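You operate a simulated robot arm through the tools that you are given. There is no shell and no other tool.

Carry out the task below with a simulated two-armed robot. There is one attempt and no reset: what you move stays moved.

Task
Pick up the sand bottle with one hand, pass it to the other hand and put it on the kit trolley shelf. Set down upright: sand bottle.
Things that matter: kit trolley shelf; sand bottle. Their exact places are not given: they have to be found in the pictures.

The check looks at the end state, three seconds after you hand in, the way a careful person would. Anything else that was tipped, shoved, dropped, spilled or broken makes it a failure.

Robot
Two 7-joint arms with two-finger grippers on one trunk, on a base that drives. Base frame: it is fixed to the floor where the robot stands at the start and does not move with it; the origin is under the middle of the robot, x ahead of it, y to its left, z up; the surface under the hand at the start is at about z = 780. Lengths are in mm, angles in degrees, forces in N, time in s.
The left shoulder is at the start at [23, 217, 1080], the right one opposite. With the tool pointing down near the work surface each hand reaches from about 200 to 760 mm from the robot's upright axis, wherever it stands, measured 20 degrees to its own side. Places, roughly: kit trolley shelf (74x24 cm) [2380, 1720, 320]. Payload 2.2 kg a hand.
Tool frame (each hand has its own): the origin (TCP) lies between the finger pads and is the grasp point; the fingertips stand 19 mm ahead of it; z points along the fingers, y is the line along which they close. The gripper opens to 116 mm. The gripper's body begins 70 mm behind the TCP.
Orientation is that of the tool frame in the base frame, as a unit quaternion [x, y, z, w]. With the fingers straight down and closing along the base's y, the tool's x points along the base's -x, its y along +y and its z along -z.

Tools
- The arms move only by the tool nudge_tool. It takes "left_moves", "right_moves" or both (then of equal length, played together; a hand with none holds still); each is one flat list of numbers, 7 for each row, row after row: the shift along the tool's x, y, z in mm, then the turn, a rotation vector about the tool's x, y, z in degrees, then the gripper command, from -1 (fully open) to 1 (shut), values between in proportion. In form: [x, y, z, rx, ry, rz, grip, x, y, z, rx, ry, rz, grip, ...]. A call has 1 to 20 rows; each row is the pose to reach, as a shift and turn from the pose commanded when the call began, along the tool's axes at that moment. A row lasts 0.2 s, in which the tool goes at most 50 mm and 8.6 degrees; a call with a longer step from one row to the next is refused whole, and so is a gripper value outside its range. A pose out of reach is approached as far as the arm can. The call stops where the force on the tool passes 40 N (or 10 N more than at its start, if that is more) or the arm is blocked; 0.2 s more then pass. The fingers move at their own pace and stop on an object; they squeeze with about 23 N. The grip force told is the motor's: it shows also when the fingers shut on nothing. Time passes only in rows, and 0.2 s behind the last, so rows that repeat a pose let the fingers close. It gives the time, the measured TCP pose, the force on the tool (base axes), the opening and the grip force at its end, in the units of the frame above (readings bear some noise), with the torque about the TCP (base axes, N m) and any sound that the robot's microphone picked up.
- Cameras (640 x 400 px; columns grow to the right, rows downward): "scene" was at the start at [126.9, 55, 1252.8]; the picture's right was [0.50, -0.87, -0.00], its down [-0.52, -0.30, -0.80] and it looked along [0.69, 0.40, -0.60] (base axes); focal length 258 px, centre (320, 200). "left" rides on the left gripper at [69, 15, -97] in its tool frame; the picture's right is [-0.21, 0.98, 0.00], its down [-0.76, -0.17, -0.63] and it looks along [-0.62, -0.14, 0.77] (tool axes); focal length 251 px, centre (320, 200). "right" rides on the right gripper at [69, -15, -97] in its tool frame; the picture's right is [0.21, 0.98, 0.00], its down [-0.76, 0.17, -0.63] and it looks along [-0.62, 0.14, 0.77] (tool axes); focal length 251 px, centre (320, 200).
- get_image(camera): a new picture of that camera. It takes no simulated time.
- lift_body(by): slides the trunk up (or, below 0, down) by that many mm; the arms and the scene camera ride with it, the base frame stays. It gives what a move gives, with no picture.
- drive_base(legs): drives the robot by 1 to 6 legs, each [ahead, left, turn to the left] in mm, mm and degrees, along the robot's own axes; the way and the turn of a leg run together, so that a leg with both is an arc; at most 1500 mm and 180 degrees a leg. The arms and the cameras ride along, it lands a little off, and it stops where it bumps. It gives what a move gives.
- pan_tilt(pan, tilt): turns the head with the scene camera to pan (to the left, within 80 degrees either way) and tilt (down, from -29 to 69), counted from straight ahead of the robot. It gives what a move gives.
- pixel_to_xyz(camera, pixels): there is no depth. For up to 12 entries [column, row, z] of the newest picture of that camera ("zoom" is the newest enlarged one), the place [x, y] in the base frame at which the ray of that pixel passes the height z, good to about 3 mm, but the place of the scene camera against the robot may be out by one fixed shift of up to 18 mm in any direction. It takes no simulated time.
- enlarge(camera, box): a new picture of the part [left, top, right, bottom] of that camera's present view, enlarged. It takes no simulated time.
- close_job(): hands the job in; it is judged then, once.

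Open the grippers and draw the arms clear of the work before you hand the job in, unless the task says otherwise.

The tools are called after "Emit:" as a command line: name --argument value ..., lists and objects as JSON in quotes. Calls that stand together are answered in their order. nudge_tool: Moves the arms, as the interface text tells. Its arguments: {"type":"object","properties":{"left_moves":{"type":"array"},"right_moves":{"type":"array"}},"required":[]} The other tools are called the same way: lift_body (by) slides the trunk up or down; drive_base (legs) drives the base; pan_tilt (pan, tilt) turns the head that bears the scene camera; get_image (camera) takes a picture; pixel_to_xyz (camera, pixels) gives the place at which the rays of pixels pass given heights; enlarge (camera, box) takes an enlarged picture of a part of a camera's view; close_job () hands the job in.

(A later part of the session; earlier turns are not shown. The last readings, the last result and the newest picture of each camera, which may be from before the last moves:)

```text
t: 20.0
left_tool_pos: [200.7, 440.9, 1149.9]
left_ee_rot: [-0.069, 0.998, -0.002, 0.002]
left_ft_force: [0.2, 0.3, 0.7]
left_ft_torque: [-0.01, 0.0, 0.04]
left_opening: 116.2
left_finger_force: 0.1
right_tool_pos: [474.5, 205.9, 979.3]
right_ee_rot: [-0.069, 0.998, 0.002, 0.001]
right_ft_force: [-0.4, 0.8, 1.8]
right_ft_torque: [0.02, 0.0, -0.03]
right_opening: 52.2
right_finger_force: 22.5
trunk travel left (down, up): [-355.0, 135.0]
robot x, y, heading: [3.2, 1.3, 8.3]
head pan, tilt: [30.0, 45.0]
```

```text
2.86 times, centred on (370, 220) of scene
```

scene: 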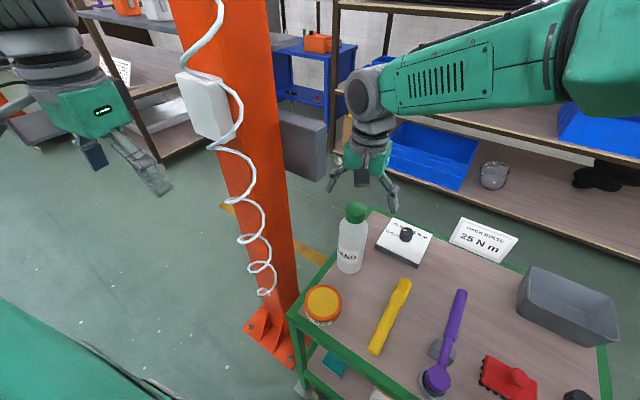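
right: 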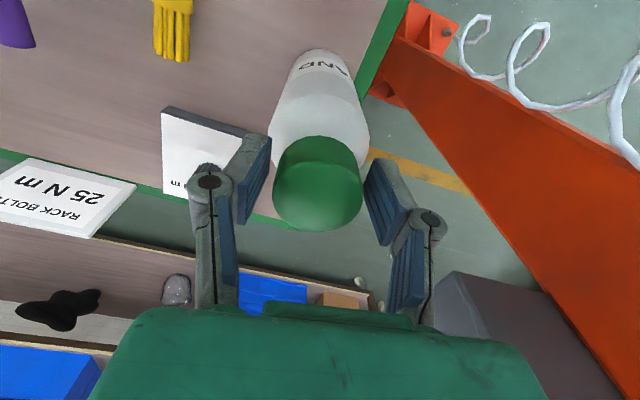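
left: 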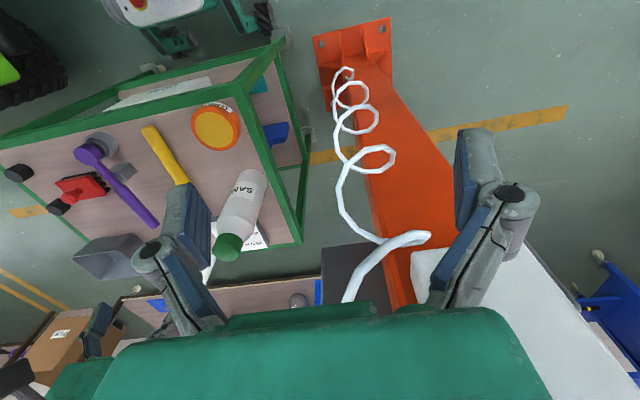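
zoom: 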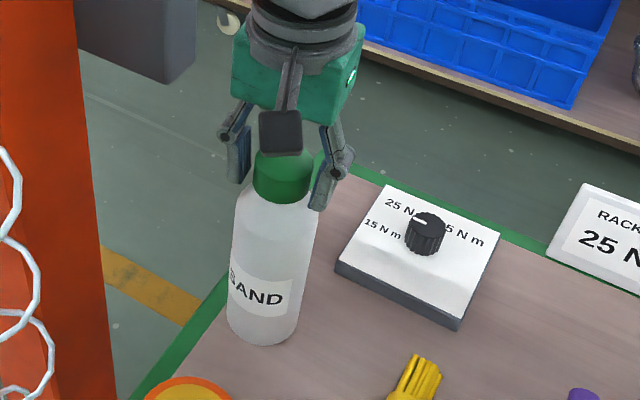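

The opening of 52 mm shows the fingers bear on the tapering shoulder, a poor grip. I will grip the cylindrical body instead with a tilted tool: open, rise to z≈1060, draw back and turn the tool to point forward-left and about 40° below horizontal.

Emit:
nudge_tool --right_moves '[0, 0, 0, 0, 0, 0, -1, 0, 0, -40, 0, 0, 0, -1, 0, 0, -81, 0, 0, 0, -1, 10.1, -6.4, -81, -1.99, -6.95, -4.28, -1, 20.3, -12.8, -81, -3.99, -13.91, -8.55, -1, 30.4, -19.2, -81, -5.98, -20.86, -12.83, -1, 40.5, -25.7, -81, -7.98, -27.81, -17.1, -1, 50.6, -32.1, -81, -9.97, -34.76, -21.38, -1, 60.8, -38.5, -81, -11.97, -41.72, -25.65, -1, 70.9, -44.9, -81, -13.96, -48.67, -29.93, -1, 70.9, -44.9, -81, -13.96, -48.67, -29.93, -1]'

Emit:
get_image --camera "right"

Emit:
get_image --camera "scene"

```text
t: 21.2
left_tool_pos: [197.9, 438.9, 1149.8]
left_ee_rot: [-0.071, 0.997, -0.003, 0.003]
left_ft_force: [0.2, 0.1, 0.0]
left_ft_torque: [0.01, 0.03, 0.03]
left_opening: 115.8
left_finger_force: 0.1
right_tool_pos: [430.8, 170.6, 981.2]
right_ee_rot: [-0.12, 0.99, 0.06, 0.03]
right_ft_force: [0.3, 0.1, -0.4]
right_ft_torque: [0.01, -0.02, -0.02]
right_opening: 115.9
right_finger_force: 0.1
trunk travel left (down, up): [-355.0, 135.0]
robot x, y, heading: [2.9, -0.6, 8.0]
head pan, tilt: [30.0, 45.0]
stopped in row 6 (right hand): the arm was blocked; the commanded pose is now the measured one
```

```text
taken
```

right: 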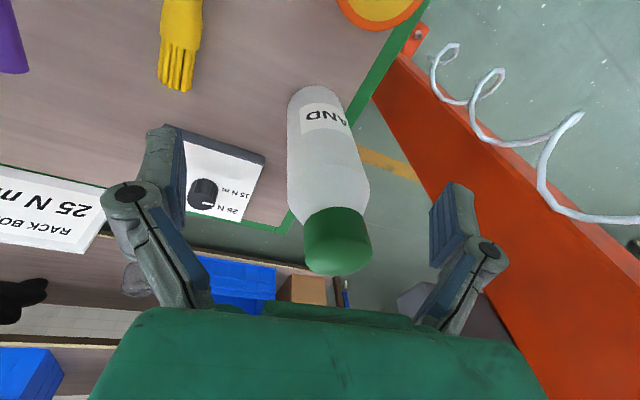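

```text
taken
```

scene: 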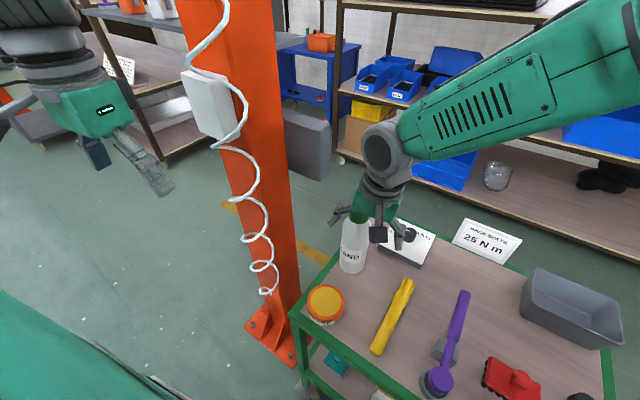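

The arm was blocked in row 6, yet the bottle still stands upright at (353,245); the hand is at [431, 171, 981], clear of the cap. I try a small straight rise to see how the arm responds.

Emit:
nudge_tool --right_moves '[0, 0, -15, 0, 0, 0, -1, 0, 0, -30, 0, 0, 0, -1, 0, 0, -30, 0, 0, 0, -1]'

Emit:
get_image --camera "scene"

```text
t: 22.0
left_tool_pos: [199.5, 438.2, 1151.0]
left_ee_rot: [-0.07, 0.998, -0.003, 0.003]
left_ft_force: [0.7, 0.4, 0.1]
left_ft_torque: [-0.01, -0.04, 0.0]
left_opening: 115.8
left_finger_force: 0.1
right_tool_pos: [434.7, 163.2, 1007.7]
right_ee_rot: [-0.111, 0.991, 0.065, 0.021]
right_ft_force: [0.6, 0.2, 0.2]
right_ft_torque: [-0.01, 0.03, 0.01]
right_opening: 116.0
right_finger_force: 0.0
trunk travel left (down, up): [-355.0, 135.0]
robot x, y, heading: [4.0, -3.3, 8.0]
head pan, tilt: [30.0, 45.0]
```

```text
taken
```

scene: 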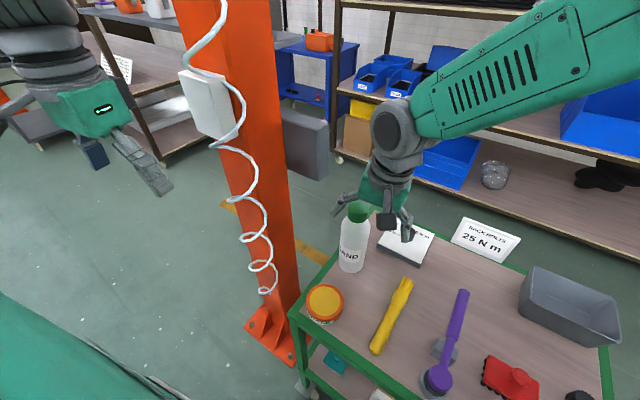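

The hand rises normally. I continue up and back without turning, to about z 1060.

Emit:
nudge_tool --right_moves '[12, -8, -26, 0, 0, 0, -1, 25, -15, -52, 0, 0, 0, -1, 25, -15, -52, 0, 0, 0, -1, 25, -15, -52, 0, 0, 0, -1]'

```text
t: 23.0
left_tool_pos: [199.0, 440.2, 1149.3]
left_ee_rot: [-0.069, 0.998, -0.002, 0.003]
left_ft_force: [0.4, 0.3, 0.5]
left_ft_torque: [0.0, 0.0, -0.02]
left_opening: 116.1
left_finger_force: 0.0
right_tool_pos: [409.6, 139.8, 1064.5]
right_ee_rot: [-0.118, 0.99, 0.066, 0.031]
right_ft_force: [-0.8, 0.5, -0.6]
right_ft_torque: [0.0, 0.01, -0.02]
right_opening: 116.1
right_finger_force: 0.1
trunk travel left (down, up): [-355.0, 135.0]
robot x, y, heading: [0.2, -1.3, 7.8]
head pan, tilt: [30.0, 45.0]
```

Now at [410, 140, 1064]. I turn the tool in place (51° in total) toward pointing forward-left and 40° below horizontal.

Emit:
nudge_tool --right_moves '[0, 0, 0, -0.74, -5.4, -3.39, -1, 0, 0, 0, -1.47, -10.8, -6.78, -1, 0, 0, 0, -2.2, -16.2, -10.16, -1, 0, 0, 0, -2.94, -21.6, -13.55, -1, 0, 0, 0, -3.68, -27, -16.94, -1, 0, 0, 0, -4.41, -32.4, -20.3, -1, 0, 0, 0, -5.15, -37.8, -23.7, -1, 0, 0, 0, -5.88, -43.2, -27.1, -1, 0, 0, 0, -5.88, -43.2, -27.1, -1]'

Emit:
get_image --camera "right"

Emit:
get_image --camera "scene"

```text
t: 25.0
left_tool_pos: [198.1, 437.7, 1153.3]
left_ee_rot: [-0.07, 0.998, 0.0, 0.004]
left_ft_force: [0.5, 0.0, -1.0]
left_ft_torque: [-0.01, 0.03, 0.06]
left_opening: 115.9
left_finger_force: 0.1
right_tool_pos: [404.4, 141.9, 1059.8]
right_ee_rot: [-0.32, 0.849, 0.139, 0.397]
right_ft_force: [-0.2, -0.3, 0.2]
right_ft_torque: [0.02, 0.01, -0.01]
right_opening: 115.8
right_finger_force: 0.0
right hand out of reach, approached as far as the arm can: row 6
trunk travel left (down, up): [-355.0, 135.0]
robot x, y, heading: [-1.0, -3.4, 8.1]
head pan, tilt: [30.0, 45.0]
```

```text
taken
```

right: 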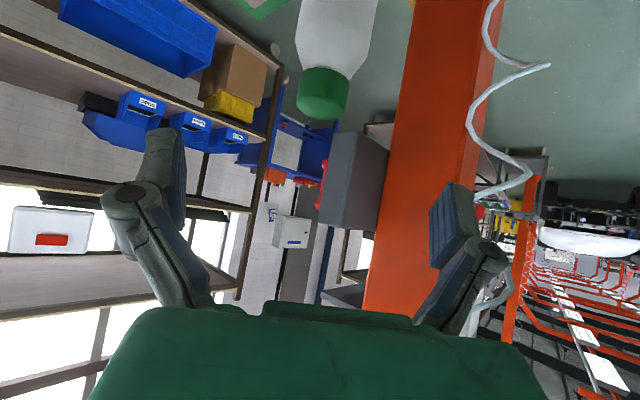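

```text
taken
```

scene: 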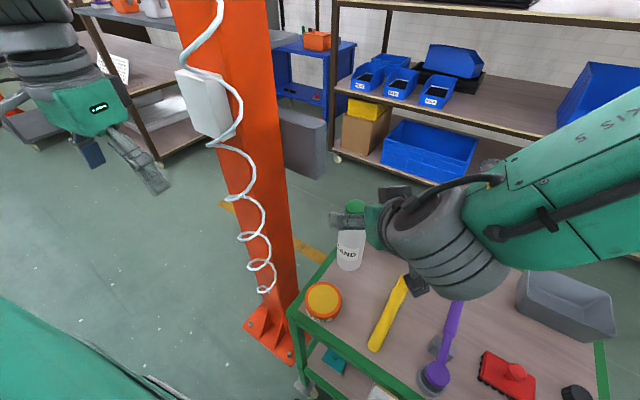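

The tool now points as wanted, at [404, 142, 1060], and the bottle shows at the top centre with its cap at (323,93). I check the bottle's line from this view.

Emit:
pixel_to_xyz --camera "right" --pixels '[[323, 93, 965], [323, 118, 985], [335, 20, 900], [297, 20, 900], [374, 20, 900]]'

Emit:
enlarge --camera "scene" --box '[280, 160, 460, 300]'

```text
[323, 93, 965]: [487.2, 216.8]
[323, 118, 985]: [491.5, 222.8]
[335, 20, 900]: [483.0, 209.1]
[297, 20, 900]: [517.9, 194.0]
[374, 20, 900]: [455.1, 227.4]
```

```text
2.86 times, centred on (370, 230) of scene
```

zoom: 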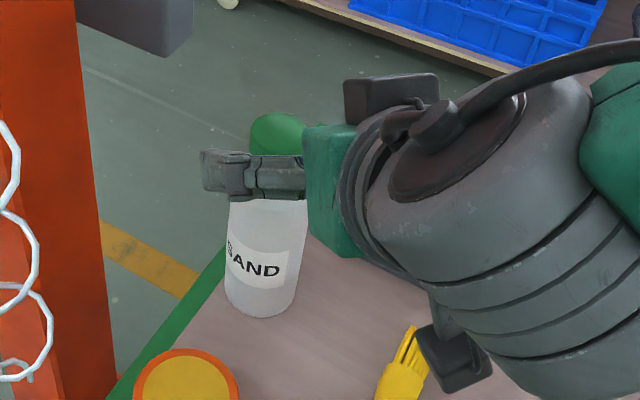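

The bottle's line agrees with an axis at [477, 206]. I lower the hand to the pre-grasp point about 110 mm short of the bottle (z≈953).

Emit:
nudge_tool --right_moves '[18.5, 0.6, 19.6, 0, 0, 0, -1, 37, 1.2, 39.2, 0, 0, 0, -1, 55.5, 1.8, 58.8, 0, 0, 0, -1, 73.9, 2.5, 78.4, 0, 0, 0, -1, 73.9, 2.5, 78.4, 0, 0, 0, -1, 73.9, 2.5, 78.4, 0, 0, 0, -1]'

Emit:
get_image --camera "right"

Emit:
get_image --camera "scene"

```text
t: 26.4
left_tool_pos: [199.0, 439.2, 1150.0]
left_ee_rot: [-0.071, 0.997, -0.002, 0.003]
left_ft_force: [-0.3, -0.3, -0.5]
left_ft_torque: [0.0, -0.03, 0.01]
left_opening: 116.0
left_finger_force: 0.0
right_tool_pos: [414.5, 151.3, 952.0]
right_ee_rot: [-0.321, 0.849, 0.141, 0.396]
right_ft_force: [-0.1, 1.1, 0.4]
right_ft_torque: [0.03, -0.01, 0.0]
right_opening: 115.8
right_finger_force: 0.1
trunk travel left (down, up): [-355.0, 135.0]
robot x, y, heading: [-0.0, 0.3, 8.0]
head pan, tilt: [30.0, 45.0]
```

```text
taken
```

right: 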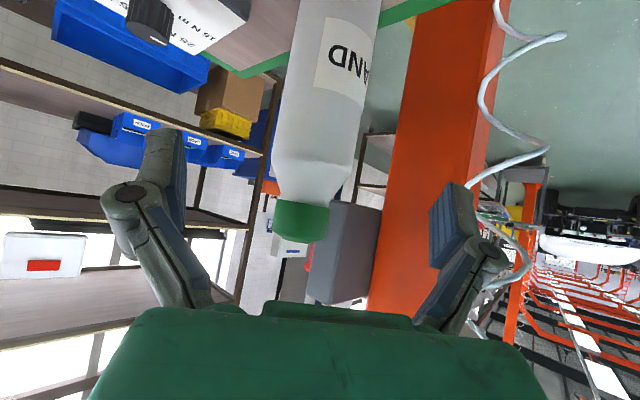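

```text
taken
```

scene: 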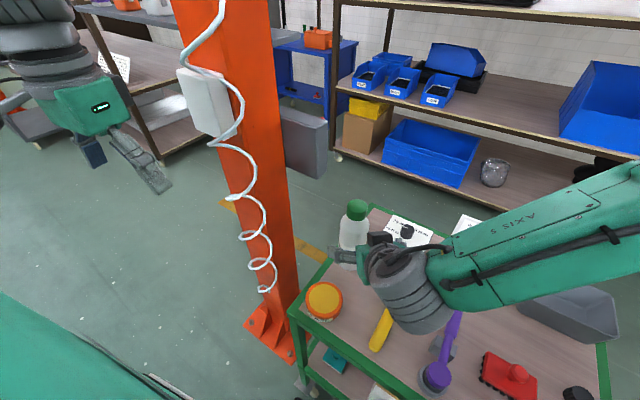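

The bottle body at the grasp height (row 107) spans columns 280–361, centred on the tool axis at 320. I advance 108 mm along the tool axis.

Emit:
nudge_tool --right_moves '[0, 0, 22, 0, 0, 0, -1, 0, 0, 44, 0, 0, 0, -1, 0, 0, 66, 0, 0, 0, -1, 0, 0, 88, 0, 0, 0, -1, 0, 0, 108, 0, 0, 0, -1, 0, 0, 108, 0, 0, 0, -1, 0, 0, 108, 0, 0, 0, -1]'

Emit:
get_image --camera "right"

Emit:
enlarge --camera "scene" --box '[280, 160, 460, 340]'

```text
t: 28.0
left_tool_pos: [198.8, 438.5, 1149.6]
left_ee_rot: [-0.07, 0.998, -0.002, 0.003]
left_ft_force: [-0.4, 0.5, -0.5]
left_ft_torque: [0.0, 0.02, 0.05]
left_opening: 115.8
left_finger_force: 0.1
right_tool_pos: [476.7, 204.2, 880.9]
right_ee_rot: [-0.32, 0.85, 0.139, 0.396]
right_ft_force: [-0.4, -0.4, 0.2]
right_ft_torque: [0.01, -0.01, 0.02]
right_opening: 116.0
right_finger_force: 0.0
trunk travel left (down, up): [-355.0, 135.0]
robot x, y, heading: [3.6, -4.4, 7.9]
head pan, tilt: [30.0, 45.0]
```

```text
taken
```

right: 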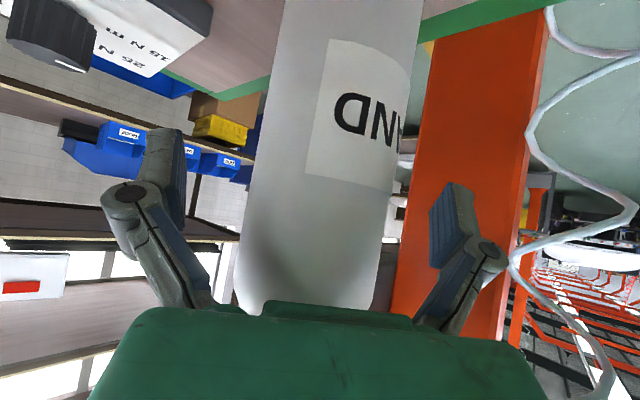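

```text
2.22 times, centred on (370, 250) of scene
```

zoom: 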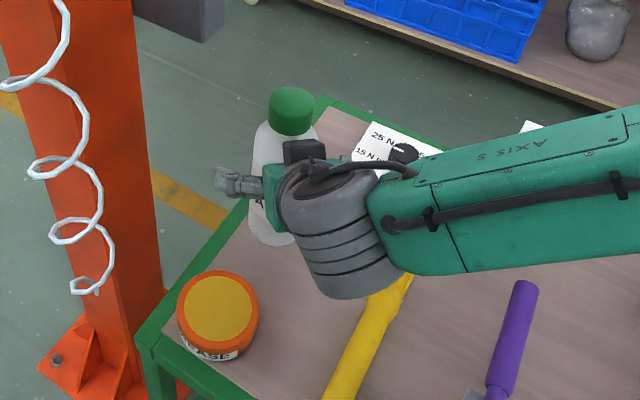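

The bottle now fills between the fingers, spanning columns 250–403 at the grasp row, about 2–3 mm toward the tool's +y. I shift 2 mm and close the fingers.

Emit:
nudge_tool --right_moves '[0, 2, 0, 0, 0, 0, -1, 0, 2, 0, 0, 0, 0, -0.4, 0, 2, 0, 0, 0, 0, -0.2, 0, 2, 0, 0, 0, 0, 1, 0, 2, 0, 0, 0, 0, 1, 0, 2, 0, 0, 0, 0, 1]'

Emit:
get_image --camera "right"

```text
t: 29.4
left_tool_pos: [198.4, 438.1, 1149.9]
left_ee_rot: [-0.07, 0.998, -0.002, 0.002]
left_ft_force: [-1.2, -0.8, -0.2]
left_ft_torque: [0.01, -0.01, -0.03]
left_opening: 115.8
left_finger_force: 0.1
right_tool_pos: [475.7, 206.3, 880.5]
right_ee_rot: [-0.32, 0.849, 0.14, 0.397]
right_ft_force: [1.0, -0.4, 0.7]
right_ft_torque: [0.15, 0.03, -0.01]
right_opening: 63.3
right_finger_force: 23.2
trunk travel left (down, up): [-355.0, 135.0]
robot x, y, heading: [-0.7, -0.8, 7.9]
head pan, tilt: [30.0, 45.0]
```

```text
taken
```

right: 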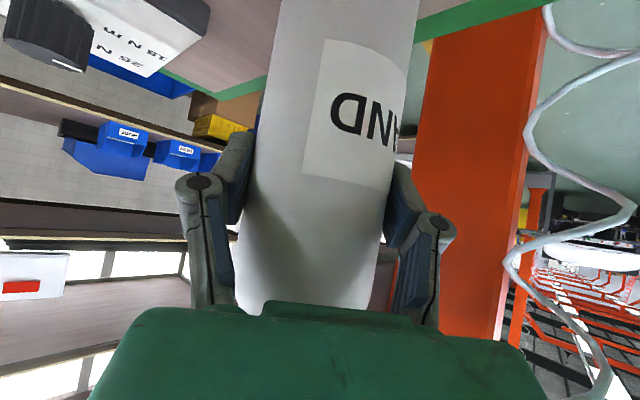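

The fingers hold the body firmly at 63.3 mm with 23 N. I lift straight up 25 mm as a test.

Emit:
nudge_tool --right_moves '[-7.6, -0.2, -6.5, 0, 0, 0, 1, -15.3, -0.3, -12.9, 0, 0, 0, 1, -19.1, -0.4, -16.2, 0, 0, 0, 1, -19.1, -0.4, -16.2, 0, 0, 0, 1, -19.1, -0.4, -16.2, 0, 0, 0, 1]'

Emit:
get_image --camera "right"

Emit:
enlarge --camera "scene" --box '[280, 160, 460, 340]'

```text
t: 30.6
left_tool_pos: [200.0, 438.2, 1149.8]
left_ee_rot: [-0.07, 0.998, -0.002, 0.002]
left_ft_force: [0.1, -0.4, -0.7]
left_ft_torque: [0.01, -0.01, -0.01]
left_opening: 116.1
left_finger_force: 0.0
right_tool_pos: [477.1, 205.7, 906.0]
right_ee_rot: [-0.319, 0.85, 0.139, 0.396]
right_ft_force: [0.2, -0.5, -4.3]
right_ft_torque: [-0.02, 0.01, 0.01]
right_opening: 63.4
right_finger_force: 23.5
trunk travel left (down, up): [-355.0, 135.0]
robot x, y, heading: [0.2, -0.5, 8.1]
head pan, tilt: [30.0, 45.0]
```

```text
taken
```

right: 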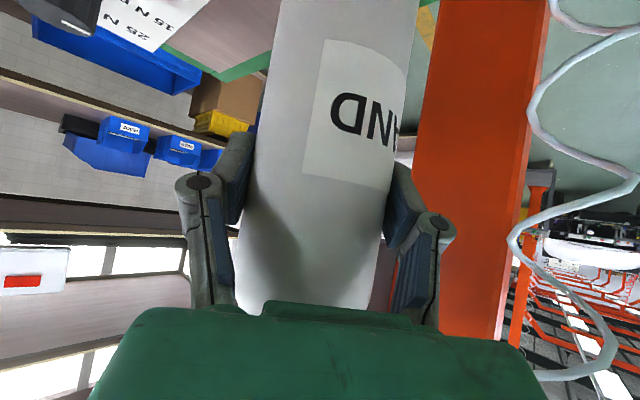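

```text
2.22 times, centred on (370, 250) of scene
```

zoom: 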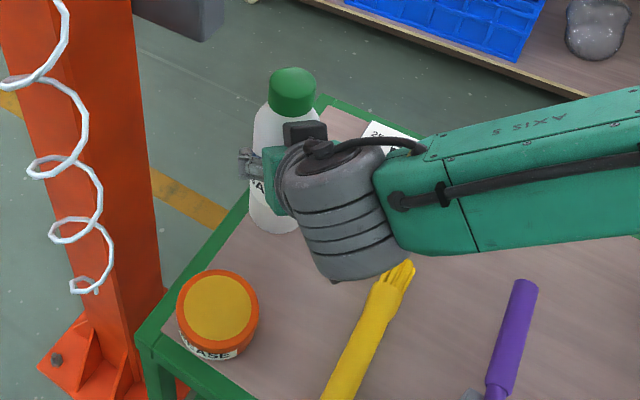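

The bottle came up cleanly (weight about 4.3 N), standing on nothing now. I raise the trunk 125 mm so it clears everything on the bench.

Emit:
lift_body --by 125

Emit:
pan_tilt --pan 80 --tilt 35

Emit:
get_image --camera "scene"

Emit:
pixel_to_xyz --camera "scene" --pixels '[[320, 200, 0], [320, 350, 0], [320, 200, 800]]'

```text
t: 32.2
left_tool_pos: [199.1, 439.0, 1275.3]
left_ee_rot: [-0.07, 0.998, -0.001, 0.003]
left_ft_force: [0.4, 0.7, 0.0]
left_ft_torque: [0.01, 0.0, -0.05]
left_opening: 116.0
left_finger_force: 0.2
right_tool_pos: [475.4, 205.6, 1030.9]
right_ee_rot: [-0.32, 0.85, 0.14, 0.395]
right_ft_force: [0.1, 0.5, -5.1]
right_ft_torque: [-0.03, -0.02, 0.0]
right_opening: 63.4
right_finger_force: 23.2
trunk travel left (down, up): [-480.0, 10.0]
robot x, y, heading: [-0.0, -1.1, 8.1]
head pan, tilt: [30.0, 45.0]
```

```text
t: 33.4
left_tool_pos: [199.6, 438.7, 1276.3]
left_ee_rot: [-0.07, 0.998, -0.001, 0.004]
left_ft_force: [-0.6, -0.5, 0.1]
left_ft_torque: [0.0, 0.03, 0.01]
left_opening: 116.1
left_finger_force: 0.0
right_tool_pos: [476.5, 205.8, 1030.1]
right_ee_rot: [-0.319, 0.849, 0.139, 0.396]
right_ft_force: [-0.8, -0.3, -4.1]
right_ft_torque: [0.01, 0.03, -0.03]
right_opening: 63.3
right_finger_force: 22.9
trunk travel left (down, up): [-480.0, 10.0]
robot x, y, heading: [-2.9, 0.3, 8.1]
head pan, tilt: [80.0, 35.0]
```

```text
taken
```

scene: 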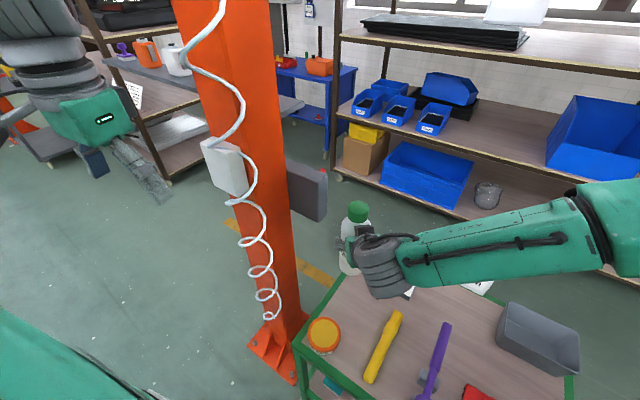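

```text
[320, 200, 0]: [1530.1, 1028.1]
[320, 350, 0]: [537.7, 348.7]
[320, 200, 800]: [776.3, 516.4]
```

The head does not follow (it still looks about 26° left, 41° down); perhaps the folded left arm is in its way. I move the left hand down and outward to free space, then try the head again.

Emit:
nudge_tool --left_moves '[0, 10, 40, 0, 0, 0, -1, 0, 20, 80, 0, 0, 0, -1, 0, 30, 120, 0, 0, 0, -1, 0, 40, 160, 0, 0, 0, -1, 0, 50, 200, 0, 0, 0, -1, 0, 50, 200, 0, 0, 0, -1]'

Emit:
pan_tilt --pan 70 --tilt 30

Emit:
get_image --camera "scene"

Emit:
pixel_to_xyz --camera "scene" --pixels '[[320, 200, 0], [320, 350, 0], [320, 200, 800]]'

```text
t: 34.8
left_tool_pos: [193.4, 489.5, 1075.0]
left_ee_rot: [-0.07, 0.998, -0.001, 0.004]
left_ft_force: [0.2, -0.2, 1.3]
left_ft_torque: [0.0, -0.02, 0.0]
left_opening: 116.1
left_finger_force: 0.0
right_tool_pos: [475.8, 206.3, 1031.9]
right_ee_rot: [-0.319, 0.849, 0.141, 0.397]
right_ft_force: [0.0, -0.4, -5.0]
right_ft_torque: [0.0, 0.03, 0.0]
right_opening: 63.1
right_finger_force: 22.9
trunk travel left (down, up): [-480.0, 10.0]
robot x, y, heading: [-1.3, -4.5, 8.2]
head pan, tilt: [80.0, 35.0]
```

```text
t: 35.5
left_tool_pos: [192.0, 489.3, 1073.4]
left_ee_rot: [-0.069, 0.998, 0.0, 0.002]
left_ft_force: [0.2, 0.0, 0.1]
left_ft_torque: [0.02, 0.0, -0.02]
left_opening: 116.1
left_finger_force: 0.1
right_tool_pos: [475.9, 206.9, 1030.6]
right_ee_rot: [-0.319, 0.85, 0.139, 0.396]
right_ft_force: [0.2, -1.0, -5.8]
right_ft_torque: [0.0, 0.02, 0.0]
right_opening: 63.5
right_finger_force: 23.2
trunk travel left (down, up): [-480.0, 10.0]
robot x, y, heading: [1.8, -1.1, 7.8]
head pan, tilt: [70.0, 30.0]
```

```text
taken
```

scene: 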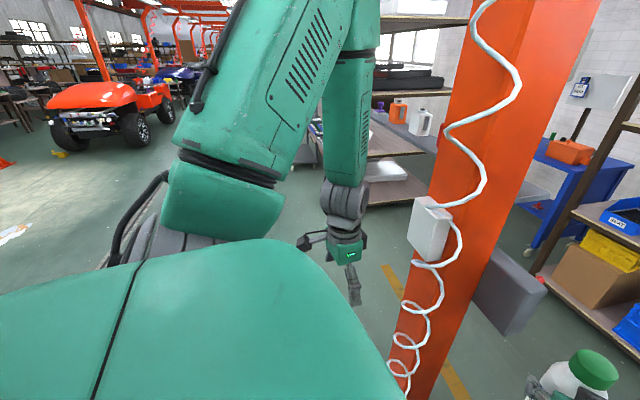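

```text
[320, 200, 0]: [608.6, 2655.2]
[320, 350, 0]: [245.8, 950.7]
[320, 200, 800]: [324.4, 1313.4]
```

Indeed the left arm had blocked the head; it works now. The floor to the left is open. I look to the right side too for the way back.

Emit:
pan_tilt --pan -80 --tilt 35

Emit:
get_image --camera "scene"

Emit:
pan_tilt --pan 80 --tilt 45

Emit:
get_image --camera "scene"

```text
t: 37.8
left_tool_pos: [194.3, 488.0, 1074.8]
left_ee_rot: [-0.07, 0.998, -0.001, 0.003]
left_ft_force: [0.2, -0.2, -0.7]
left_ft_torque: [0.02, -0.02, 0.03]
left_opening: 116.1
left_finger_force: 0.1
right_tool_pos: [477.0, 206.0, 1030.2]
right_ee_rot: [-0.32, 0.85, 0.14, 0.396]
right_ft_force: [-1.0, -0.1, -4.9]
right_ft_torque: [-0.01, 0.01, 0.0]
right_opening: 63.2
right_finger_force: 23.1
trunk travel left (down, up): [-480.0, 10.0]
robot x, y, heading: [-2.3, 3.6, 7.9]
head pan, tilt: [-80.0, 35.0]
```

```text
taken
```

scene: 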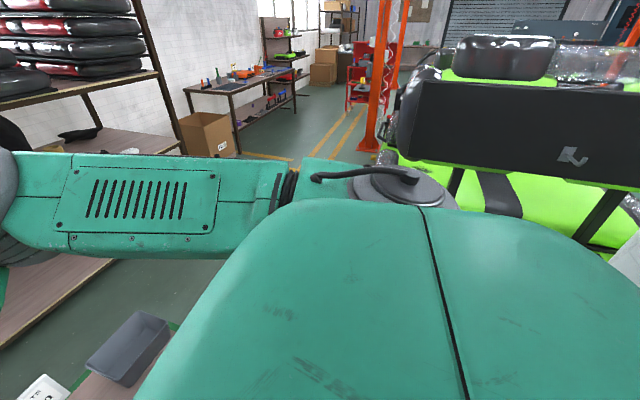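

```text
t: 40.3
left_tool_pos: [192.4, 489.0, 1074.7]
left_ee_rot: [-0.069, 0.998, -0.001, 0.003]
left_ft_force: [0.3, 0.5, -0.5]
left_ft_torque: [0.0, -0.01, 0.0]
left_opening: 116.0
left_finger_force: 0.0
right_tool_pos: [476.2, 206.4, 1031.9]
right_ee_rot: [-0.32, 0.85, 0.139, 0.396]
right_ft_force: [-0.1, 0.1, -4.7]
right_ft_torque: [-0.02, 0.0, 0.01]
right_opening: 63.2
right_finger_force: 23.3
trunk travel left (down, up): [-480.0, 10.0]
robot x, y, heading: [0.2, 1.6, 8.0]
head pan, tilt: [80.0, 45.0]
```

```text
taken
```

scene: 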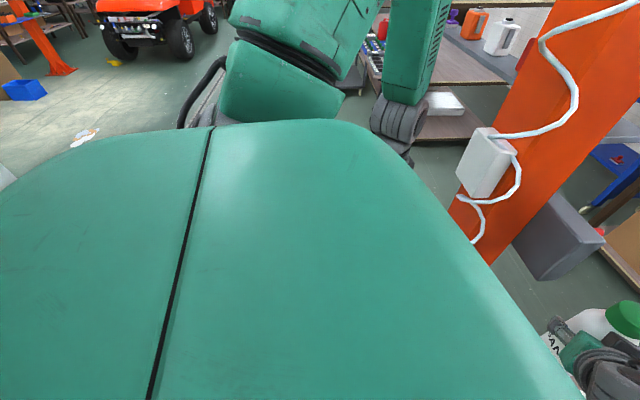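

Behind-right stands a green vehicle close by, so I will not drive backwards blindly; I will do the hand-over here above the bench, away from the hose. First I bring the bottle with the right hand to about [389, 34, 1031] while yawing the tool 38° further left.

Emit:
nudge_tool --right_moves '[16.7, -10.4, -19.3, -4.14, -0.09, -3.5, 1, 33.3, -20.9, -38.7, -8.29, -0.17, -7, 1, 50, -31.3, -58, -12.43, -0.26, -10.5, 1, 66.6, -41.7, -77.3, -16.57, -0.34, -14, 1, 83.3, -52.1, -96.6, -20.71, -0.43, -17.5, 1, 99.9, -62.6, -116, -24.86, -0.51, -21, 1, 116.6, -73, -135.3, -29, -0.6, -24.5, 1, 116.6, -73, -135.3, -29, -0.6, -24.5, 1]'

Emit:
pan_tilt --pan 10 --tilt 45

Emit:
get_image --camera "scene"

```text
t: 42.1
left_tool_pos: [193.9, 488.1, 1072.9]
left_ee_rot: [-0.07, 0.998, 0.0, 0.003]
left_ft_force: [-0.1, 0.2, -0.4]
left_ft_torque: [0.02, 0.01, -0.04]
left_opening: 116.0
left_finger_force: 0.0
right_tool_pos: [391.6, 32.2, 1028.9]
right_ee_rot: [-0.579, 0.699, 0.263, 0.328]
right_ft_force: [-0.1, 0.0, -4.5]
right_ft_torque: [-0.02, 0.03, 0.01]
right_opening: 63.1
right_finger_force: 22.9
trunk travel left (down, up): [-480.0, 10.0]
robot x, y, heading: [-1.8, 0.7, 8.0]
head pan, tilt: [80.0, 45.0]
```

```text
t: 43.5
left_tool_pos: [193.2, 488.7, 1074.3]
left_ee_rot: [-0.07, 0.998, 0.0, 0.003]
left_ft_force: [-0.6, 0.2, -0.1]
left_ft_torque: [-0.01, -0.01, 0.0]
left_opening: 116.0
left_finger_force: 0.1
right_tool_pos: [390.1, 32.2, 1030.5]
right_ee_rot: [-0.578, 0.699, 0.262, 0.328]
right_ft_force: [-0.2, 0.6, -3.8]
right_ft_torque: [-0.05, 0.0, 0.0]
right_opening: 63.0
right_finger_force: 22.8
trunk travel left (down, up): [-480.0, 10.0]
robot x, y, heading: [-1.5, 2.5, 8.0]
head pan, tilt: [10.0, 45.0]
```

```text
taken
```

scene: 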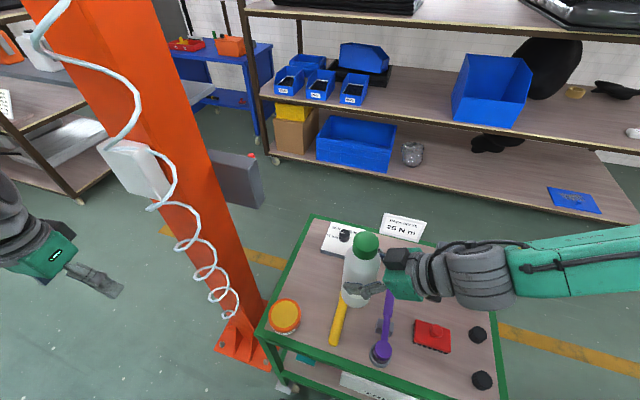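

The bottle hangs upright at [390, 32] in the right hand. Now I bring the open left hand, still pointing down, to about [340, 150, 1070] while yawing it 75° to the right.

Emit:
nudge_tool --left_moves '[-10.9, -39.6, 0, 0, 0, 8.33, -1, -21.8, -79.2, 0, 0, 0, 16.67, -1, -32.7, -118.8, 0, 0, 0, 25, -1, -43.6, -158.4, 0, 0, 0, 33.33, -1, -54.5, -198.1, 0, 0, 0, 41.67, -1, -65.4, -237.7, 0, 0, 0, 50, -1, -76.3, -277.3, 0, 0, 0, 58.33, -1, -87.2, -316.9, 2, 0, 0, 66.67, -1, -98.1, -356.5, 4, 0, 0, 75, -1, -98.1, -356.5, 4, 0, 0, 75, -1]'

Emit:
get_image --camera "scene"

Emit:
get_image --camera "left"

```text
t: 45.7
left_tool_pos: [339.2, 147.2, 1074.1]
left_ee_rot: [0.553, 0.833, 0.002, 0.002]
left_ft_force: [-0.7, 0.3, -0.6]
left_ft_torque: [0.02, 0.01, 0.02]
left_opening: 116.0
left_finger_force: 0.1
right_tool_pos: [390.7, 30.9, 1029.7]
right_ee_rot: [-0.578, 0.699, 0.262, 0.33]
right_ft_force: [-0.3, 0.5, -5.0]
right_ft_torque: [-0.04, -0.02, 0.03]
right_opening: 63.2
right_finger_force: 23.3
trunk travel left (down, up): [-480.0, 10.0]
robot x, y, heading: [0.0, 2.9, 7.9]
head pan, tilt: [10.0, 45.0]
```

```text
taken
```

scene: 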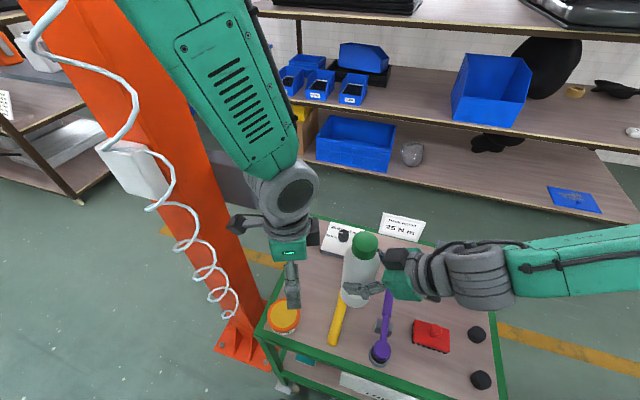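

```text
taken
```

left: 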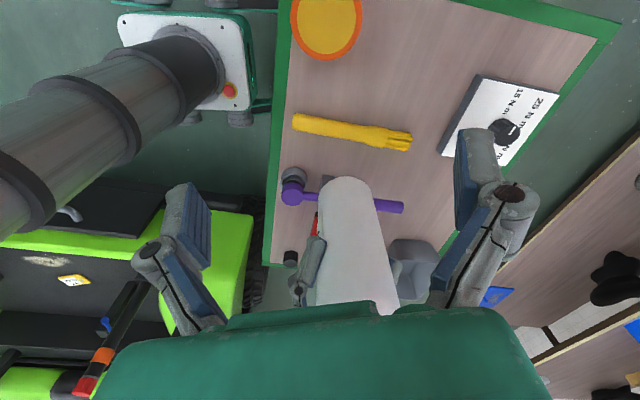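

Both hands are well placed and the bottle is clear between them. I now pitch the left tool 60° toward the bottle while moving to the pre-grasp point about [349, 128, 1040].

Emit:
nudge_tool --left_moves '[-3.1, 0.3, 4.9, 0, -8.57, 0, -1, -6.1, 0.5, 9.7, 0, -17.14, 0, -1, -9.2, 0.8, 14.6, 0, -25.71, 0, -1, -12.2, 1, 19.4, 0, -34.29, 0, -1, -15.3, 1.3, 24.3, 0, -42.86, 0, -1, -18.3, 1.5, 29.1, 0, -51.43, 0, -1, -21.4, 1.8, 34, 0, -60, 0, -1, -21.4, 1.8, 34, 0, -60, 0, -1, -21.4, 1.8, 34, 0, -60, 0, -1]'

Emit:
get_image --camera "scene"

Emit:
get_image --camera "left"

```text
t: 47.7
left_tool_pos: [351.4, 128.6, 1037.3]
left_ee_rot: [0.479, 0.721, -0.274, 0.419]
left_ft_force: [0.0, 0.7, 0.0]
left_ft_torque: [0.0, -0.01, -0.01]
left_opening: 115.9
left_finger_force: 0.0
right_tool_pos: [390.9, 31.1, 1029.3]
right_ee_rot: [-0.578, 0.7, 0.261, 0.33]
right_ft_force: [-0.5, -0.1, -5.1]
right_ft_torque: [-0.02, 0.02, 0.0]
right_opening: 62.9
right_finger_force: 22.8
trunk travel left (down, up): [-480.0, 10.0]
robot x, y, heading: [-0.6, -2.5, 7.9]
head pan, tilt: [10.0, 45.0]
```

```text
taken
```

scene: 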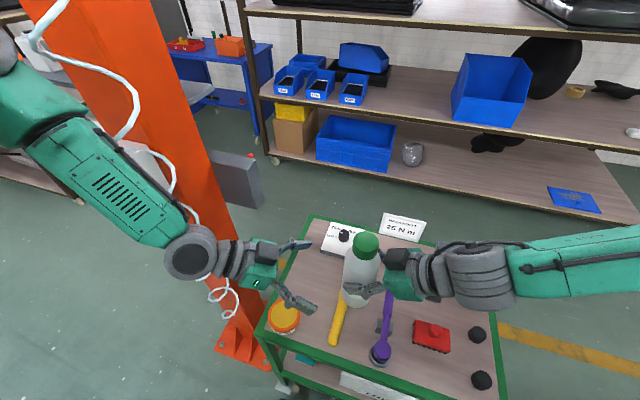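

```text
taken
```

left: 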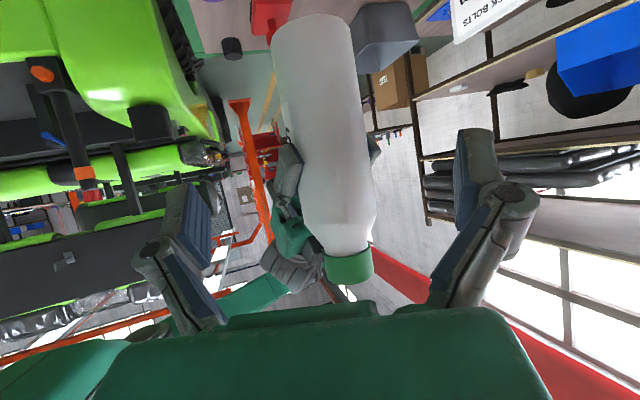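

The left camera sees the bottle upright between its fingers, body centred at about (320,103) on the tool axis, with the right fingers higher up on it. I advance 75 mm along the tool axis and look again.

Emit:
nudge_tool --left_moves '[0.3, -0.3, 20, 0, 0, 0, -1, 0.6, -0.6, 40, 0, 0, 0, -1, 1, -1, 60, 0, 0, 0, -1, 1, -1, 75, 0, 0, 0, -1, 1, -1, 75, 0, 0, 0, -1, 1, -1, 75, 0, 0, 0, -1]'

Emit:
get_image --camera "left"

Emit:
enlarge --camera "scene" --box '[230, 180, 450, 340]'

```text
t: 49.1
left_tool_pos: [376.0, 70.2, 1001.3]
left_ee_rot: [0.478, 0.721, -0.274, 0.419]
left_ft_force: [0.0, 0.4, 0.1]
left_ft_torque: [0.03, -0.03, -0.02]
left_opening: 115.8
left_finger_force: 0.0
right_tool_pos: [391.1, 31.4, 1030.4]
right_ee_rot: [-0.578, 0.699, 0.262, 0.329]
right_ft_force: [-0.6, 0.7, -5.3]
right_ft_torque: [-0.03, -0.01, -0.02]
right_opening: 63.1
right_finger_force: 23.4
trunk travel left (down, up): [-480.0, 10.0]
robot x, y, heading: [2.4, -3.3, 8.4]
head pan, tilt: [10.0, 45.0]
```

```text
taken
```

left: 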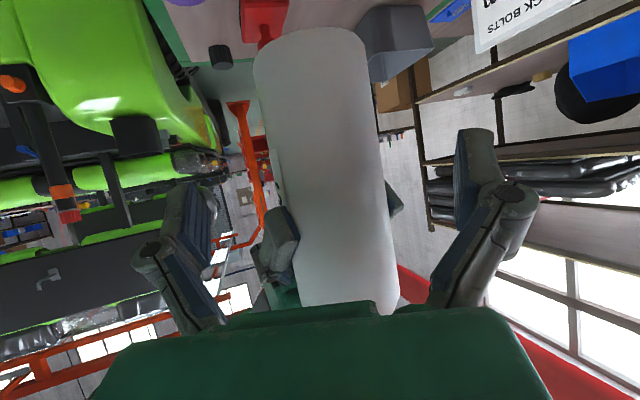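

```text
2.50 times, centred on (340, 260) of scene
```

zoom: 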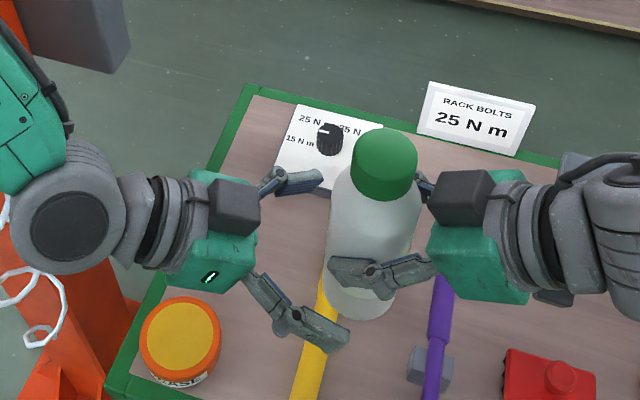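

I am 46 mm short of the grasp point; the bottle at row 144 spans 272–382 (centre 327), so I shift 4 mm in tool y and advance the rest.

Emit:
nudge_tool --left_moves '[0.3, 2, 12, 0, 0, 0, -1, 0.7, 4, 24, 0, 0, 0, -1, 0.7, 4, 36, 0, 0, 0, -1, 0.7, 4, 46, 0, 0, 0, -1, 0.7, 4, 46, 0, 0, 0, -1, 0.7, 4, 46, 0, 0, 0, -1]'

Emit:
get_image --camera "left"

Emit:
enlarge --camera "scene" --box '[230, 180, 450, 340]'

Emit:
get_image --camera "right"

```text
t: 50.5
left_tool_pos: [393.8, 34.2, 976.9]
left_ee_rot: [0.478, 0.722, -0.274, 0.419]
left_ft_force: [-0.4, 0.3, -0.1]
left_ft_torque: [-0.03, -0.01, 0.02]
left_opening: 116.1
left_finger_force: 0.0
right_tool_pos: [391.2, 30.7, 1031.4]
right_ee_rot: [-0.578, 0.7, 0.262, 0.329]
right_ft_force: [0.0, -0.7, -4.6]
right_ft_torque: [-0.04, -0.03, 0.0]
right_opening: 62.8
right_finger_force: 23.2
trunk travel left (down, up): [-480.0, 10.0]
robot x, y, heading: [0.4, -0.4, 7.9]
head pan, tilt: [10.0, 45.0]
```

```text
taken
```

left: 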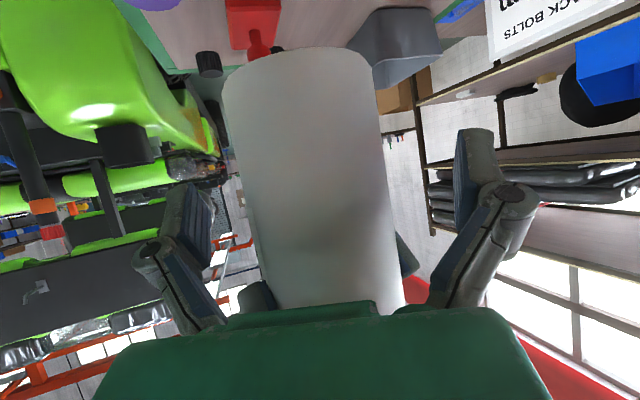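

```text
2.50 times, centred on (340, 260) of scene
```

zoom: 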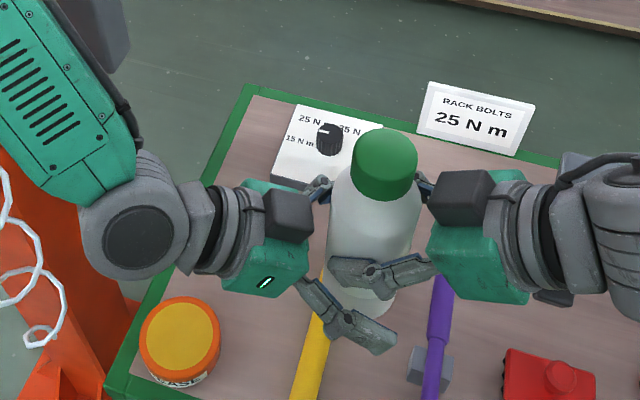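

```text
taken
```

right: 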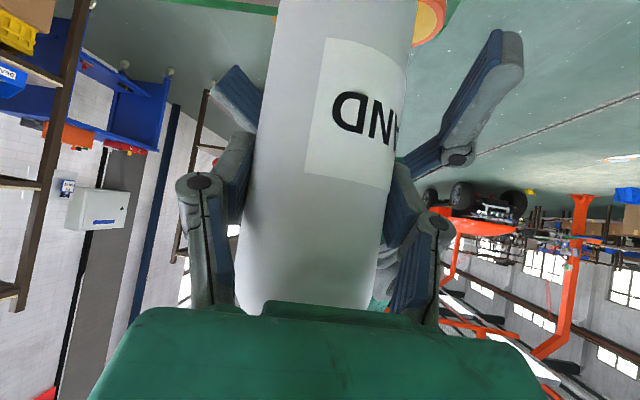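

The left fingers straddle the bottle, centred (243–392 at the grasp row). I close the left gripper while the right keeps holding.

Emit:
nudge_tool --left_moves '[0, -0.5, 0, 0, 0, 0, -0.6, 0, -0.5, 0, 0, 0, 0, -0.3, 0, -0.5, 0, 0, 0, 0, -0.1, 0, -0.5, 0, 0, 0, 0, 1, 0, -0.5, 0, 0, 0, 0, 1, 0, -0.5, 0, 0, 0, 0, 1]'

Emit:
get_image --camera "left"

Emit:
enlarge --camera "scene" --box '[230, 180, 450, 340]'

Emit:
get_image --camera "right"

```text
t: 51.9
left_tool_pos: [392.3, 33.5, 977.1]
left_ee_rot: [0.479, 0.721, -0.275, 0.418]
left_ft_force: [-6.1, -3.6, 1.6]
left_ft_torque: [0.16, -0.07, -0.29]
left_opening: 62.3
left_finger_force: 22.9
right_tool_pos: [390.7, 31.5, 1030.2]
right_ee_rot: [-0.578, 0.699, 0.262, 0.329]
right_ft_force: [5.0, 2.2, -6.6]
right_ft_torque: [-0.02, -0.23, 0.29]
right_opening: 63.1
right_finger_force: 22.9
trunk travel left (down, up): [-480.0, 10.0]
robot x, y, heading: [0.5, -2.4, 7.6]
head pan, tilt: [10.0, 45.0]
```

```text
taken
```

left: 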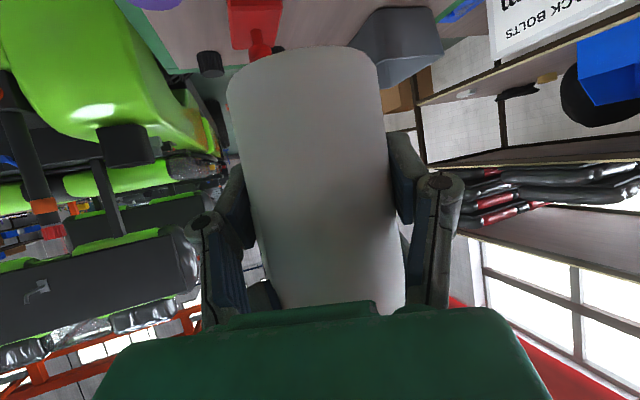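

```text
2.50 times, centred on (340, 260) of scene
```

zoom: 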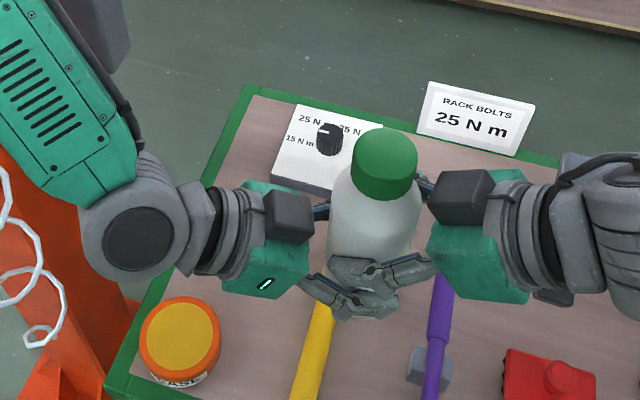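

```text
taken
```

right: 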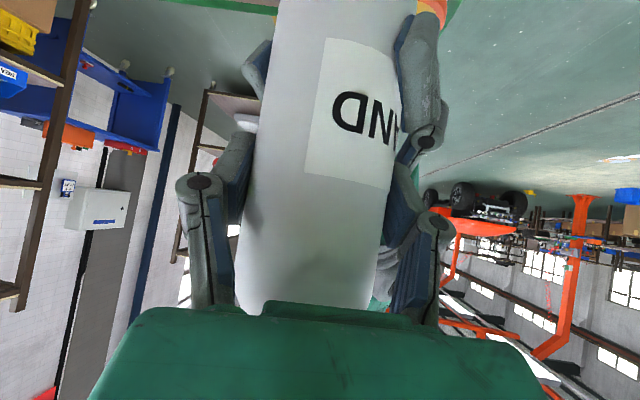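

The left hand holds at 62.3 mm with 22.9 N. I open the right fingers gently to about 80 mm and watch the forces.

Emit:
nudge_tool --right_moves '[0, 0, 0, 0, 0, 0, -0.15, 0, 0, 0, 0, 0, 0, -0.3, 0, 0, 0, 0, 0, 0, -0.4, 0, 0, 0, 0, 0, 0, -0.4]' --left_moves '[0, 0, 0, 0, 0, 0, 1, 0, 0, 0, 0, 0, 0, 1, 0, 0, 0, 0, 0, 0, 1, 0, 0, 0, 0, 0, 0, 1]'

Emit:
get_image --camera "left"

Emit:
get_image --camera "right"

```text
t: 52.9
left_tool_pos: [393.6, 34.2, 976.3]
left_ee_rot: [0.479, 0.721, -0.274, 0.419]
left_ft_force: [0.9, 0.2, -0.3]
left_ft_torque: [0.01, -0.01, 0.02]
left_opening: 62.5
left_finger_force: 22.8
right_tool_pos: [391.2, 31.5, 1029.9]
right_ee_rot: [-0.577, 0.7, 0.262, 0.329]
right_ft_force: [0.0, 0.0, 0.7]
right_ft_torque: [-0.01, 0.04, 0.02]
right_opening: 81.2
right_finger_force: 0.1
trunk travel left (down, up): [-480.0, 10.0]
robot x, y, heading: [3.6, -1.7, 7.9]
head pan, tilt: [10.0, 45.0]
```

```text
taken
```

left: 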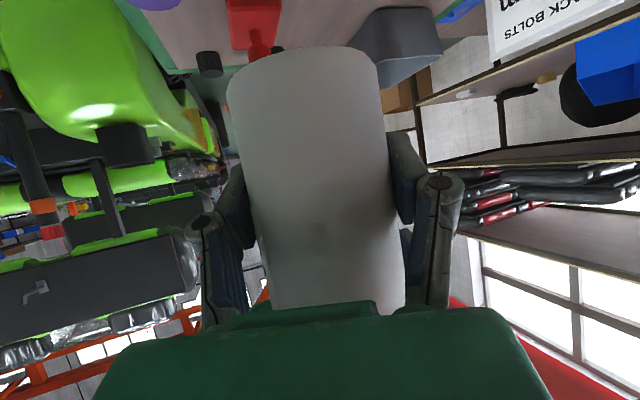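

```text
taken
```

right: 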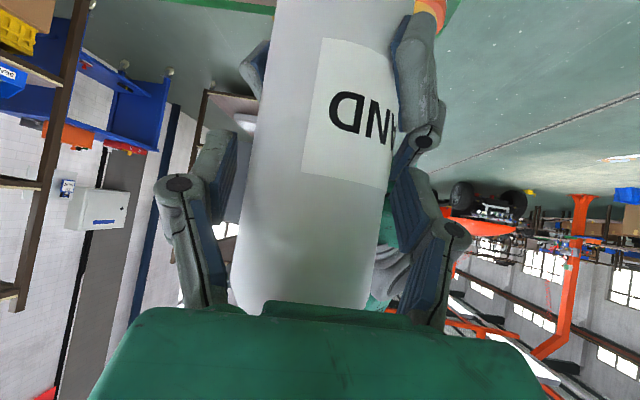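

The right fingers are open at 81 mm and free of force, and the bottle stays in the left grip. I withdraw the right hand straight back along its axis 120 mm.

Emit:
nudge_tool --right_moves '[0, 0, -15, 0, 0, 0, -0.4, 0, 0, -35, 0, 0, 0, -0.4, 0, 0, -60, 0, 0, 0, -0.4, 0, 0, -90, 0, 0, 0, -0.4, 0, 0, -120, 0, 0, 0, -0.4, 0, 0, -120, 0, 0, 0, -0.4]' --left_moves '[0, 0, 0, 0, 0, 0, 1, 0, 0, 0, 0, 0, 0, 1, 0, 0, 0, 0, 0, 0, 1, 0, 0, 0, 0, 0, 0, 1, 0, 0, 0, 0, 0, 0, 1, 0, 0, 0, 0, 0, 0, 1]'

Emit:
get_image --camera "scene"

Emit:
get_image --camera "right"

```text
t: 54.3
left_tool_pos: [393.5, 34.4, 977.7]
left_ee_rot: [0.479, 0.721, -0.274, 0.418]
left_ft_force: [-0.4, -0.3, -0.4]
left_ft_torque: [0.0, -0.01, 0.01]
left_opening: 62.6
left_finger_force: 23.6
right_tool_pos: [370.3, -55.6, 1110.1]
right_ee_rot: [-0.577, 0.7, 0.263, 0.329]
right_ft_force: [-0.9, 0.4, -0.4]
right_ft_torque: [0.03, 0.02, 0.03]
right_opening: 81.3
right_finger_force: 0.0
trunk travel left (down, up): [-480.0, 10.0]
robot x, y, heading: [-0.5, -4.8, 8.2]
head pan, tilt: [10.0, 45.0]
```

```text
taken
```

scene: 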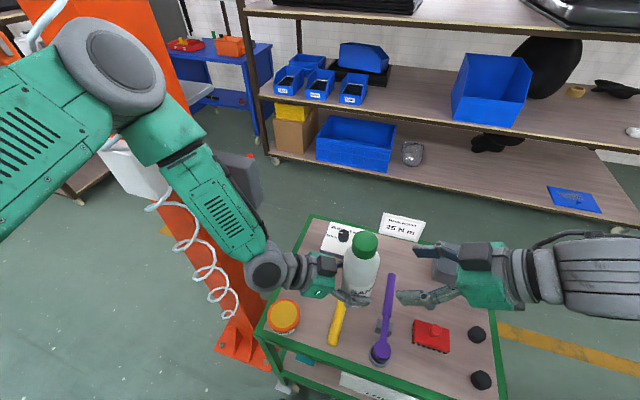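

```text
taken
```

right: 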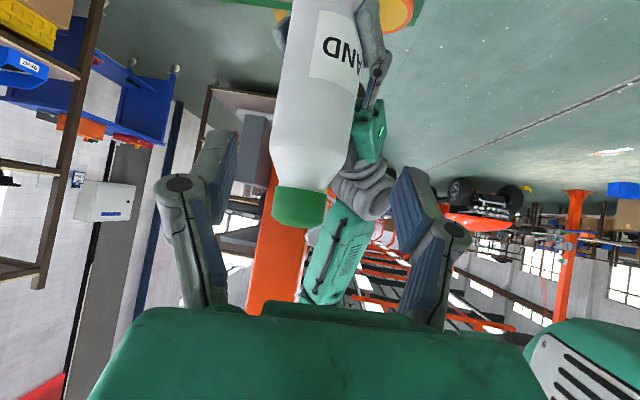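

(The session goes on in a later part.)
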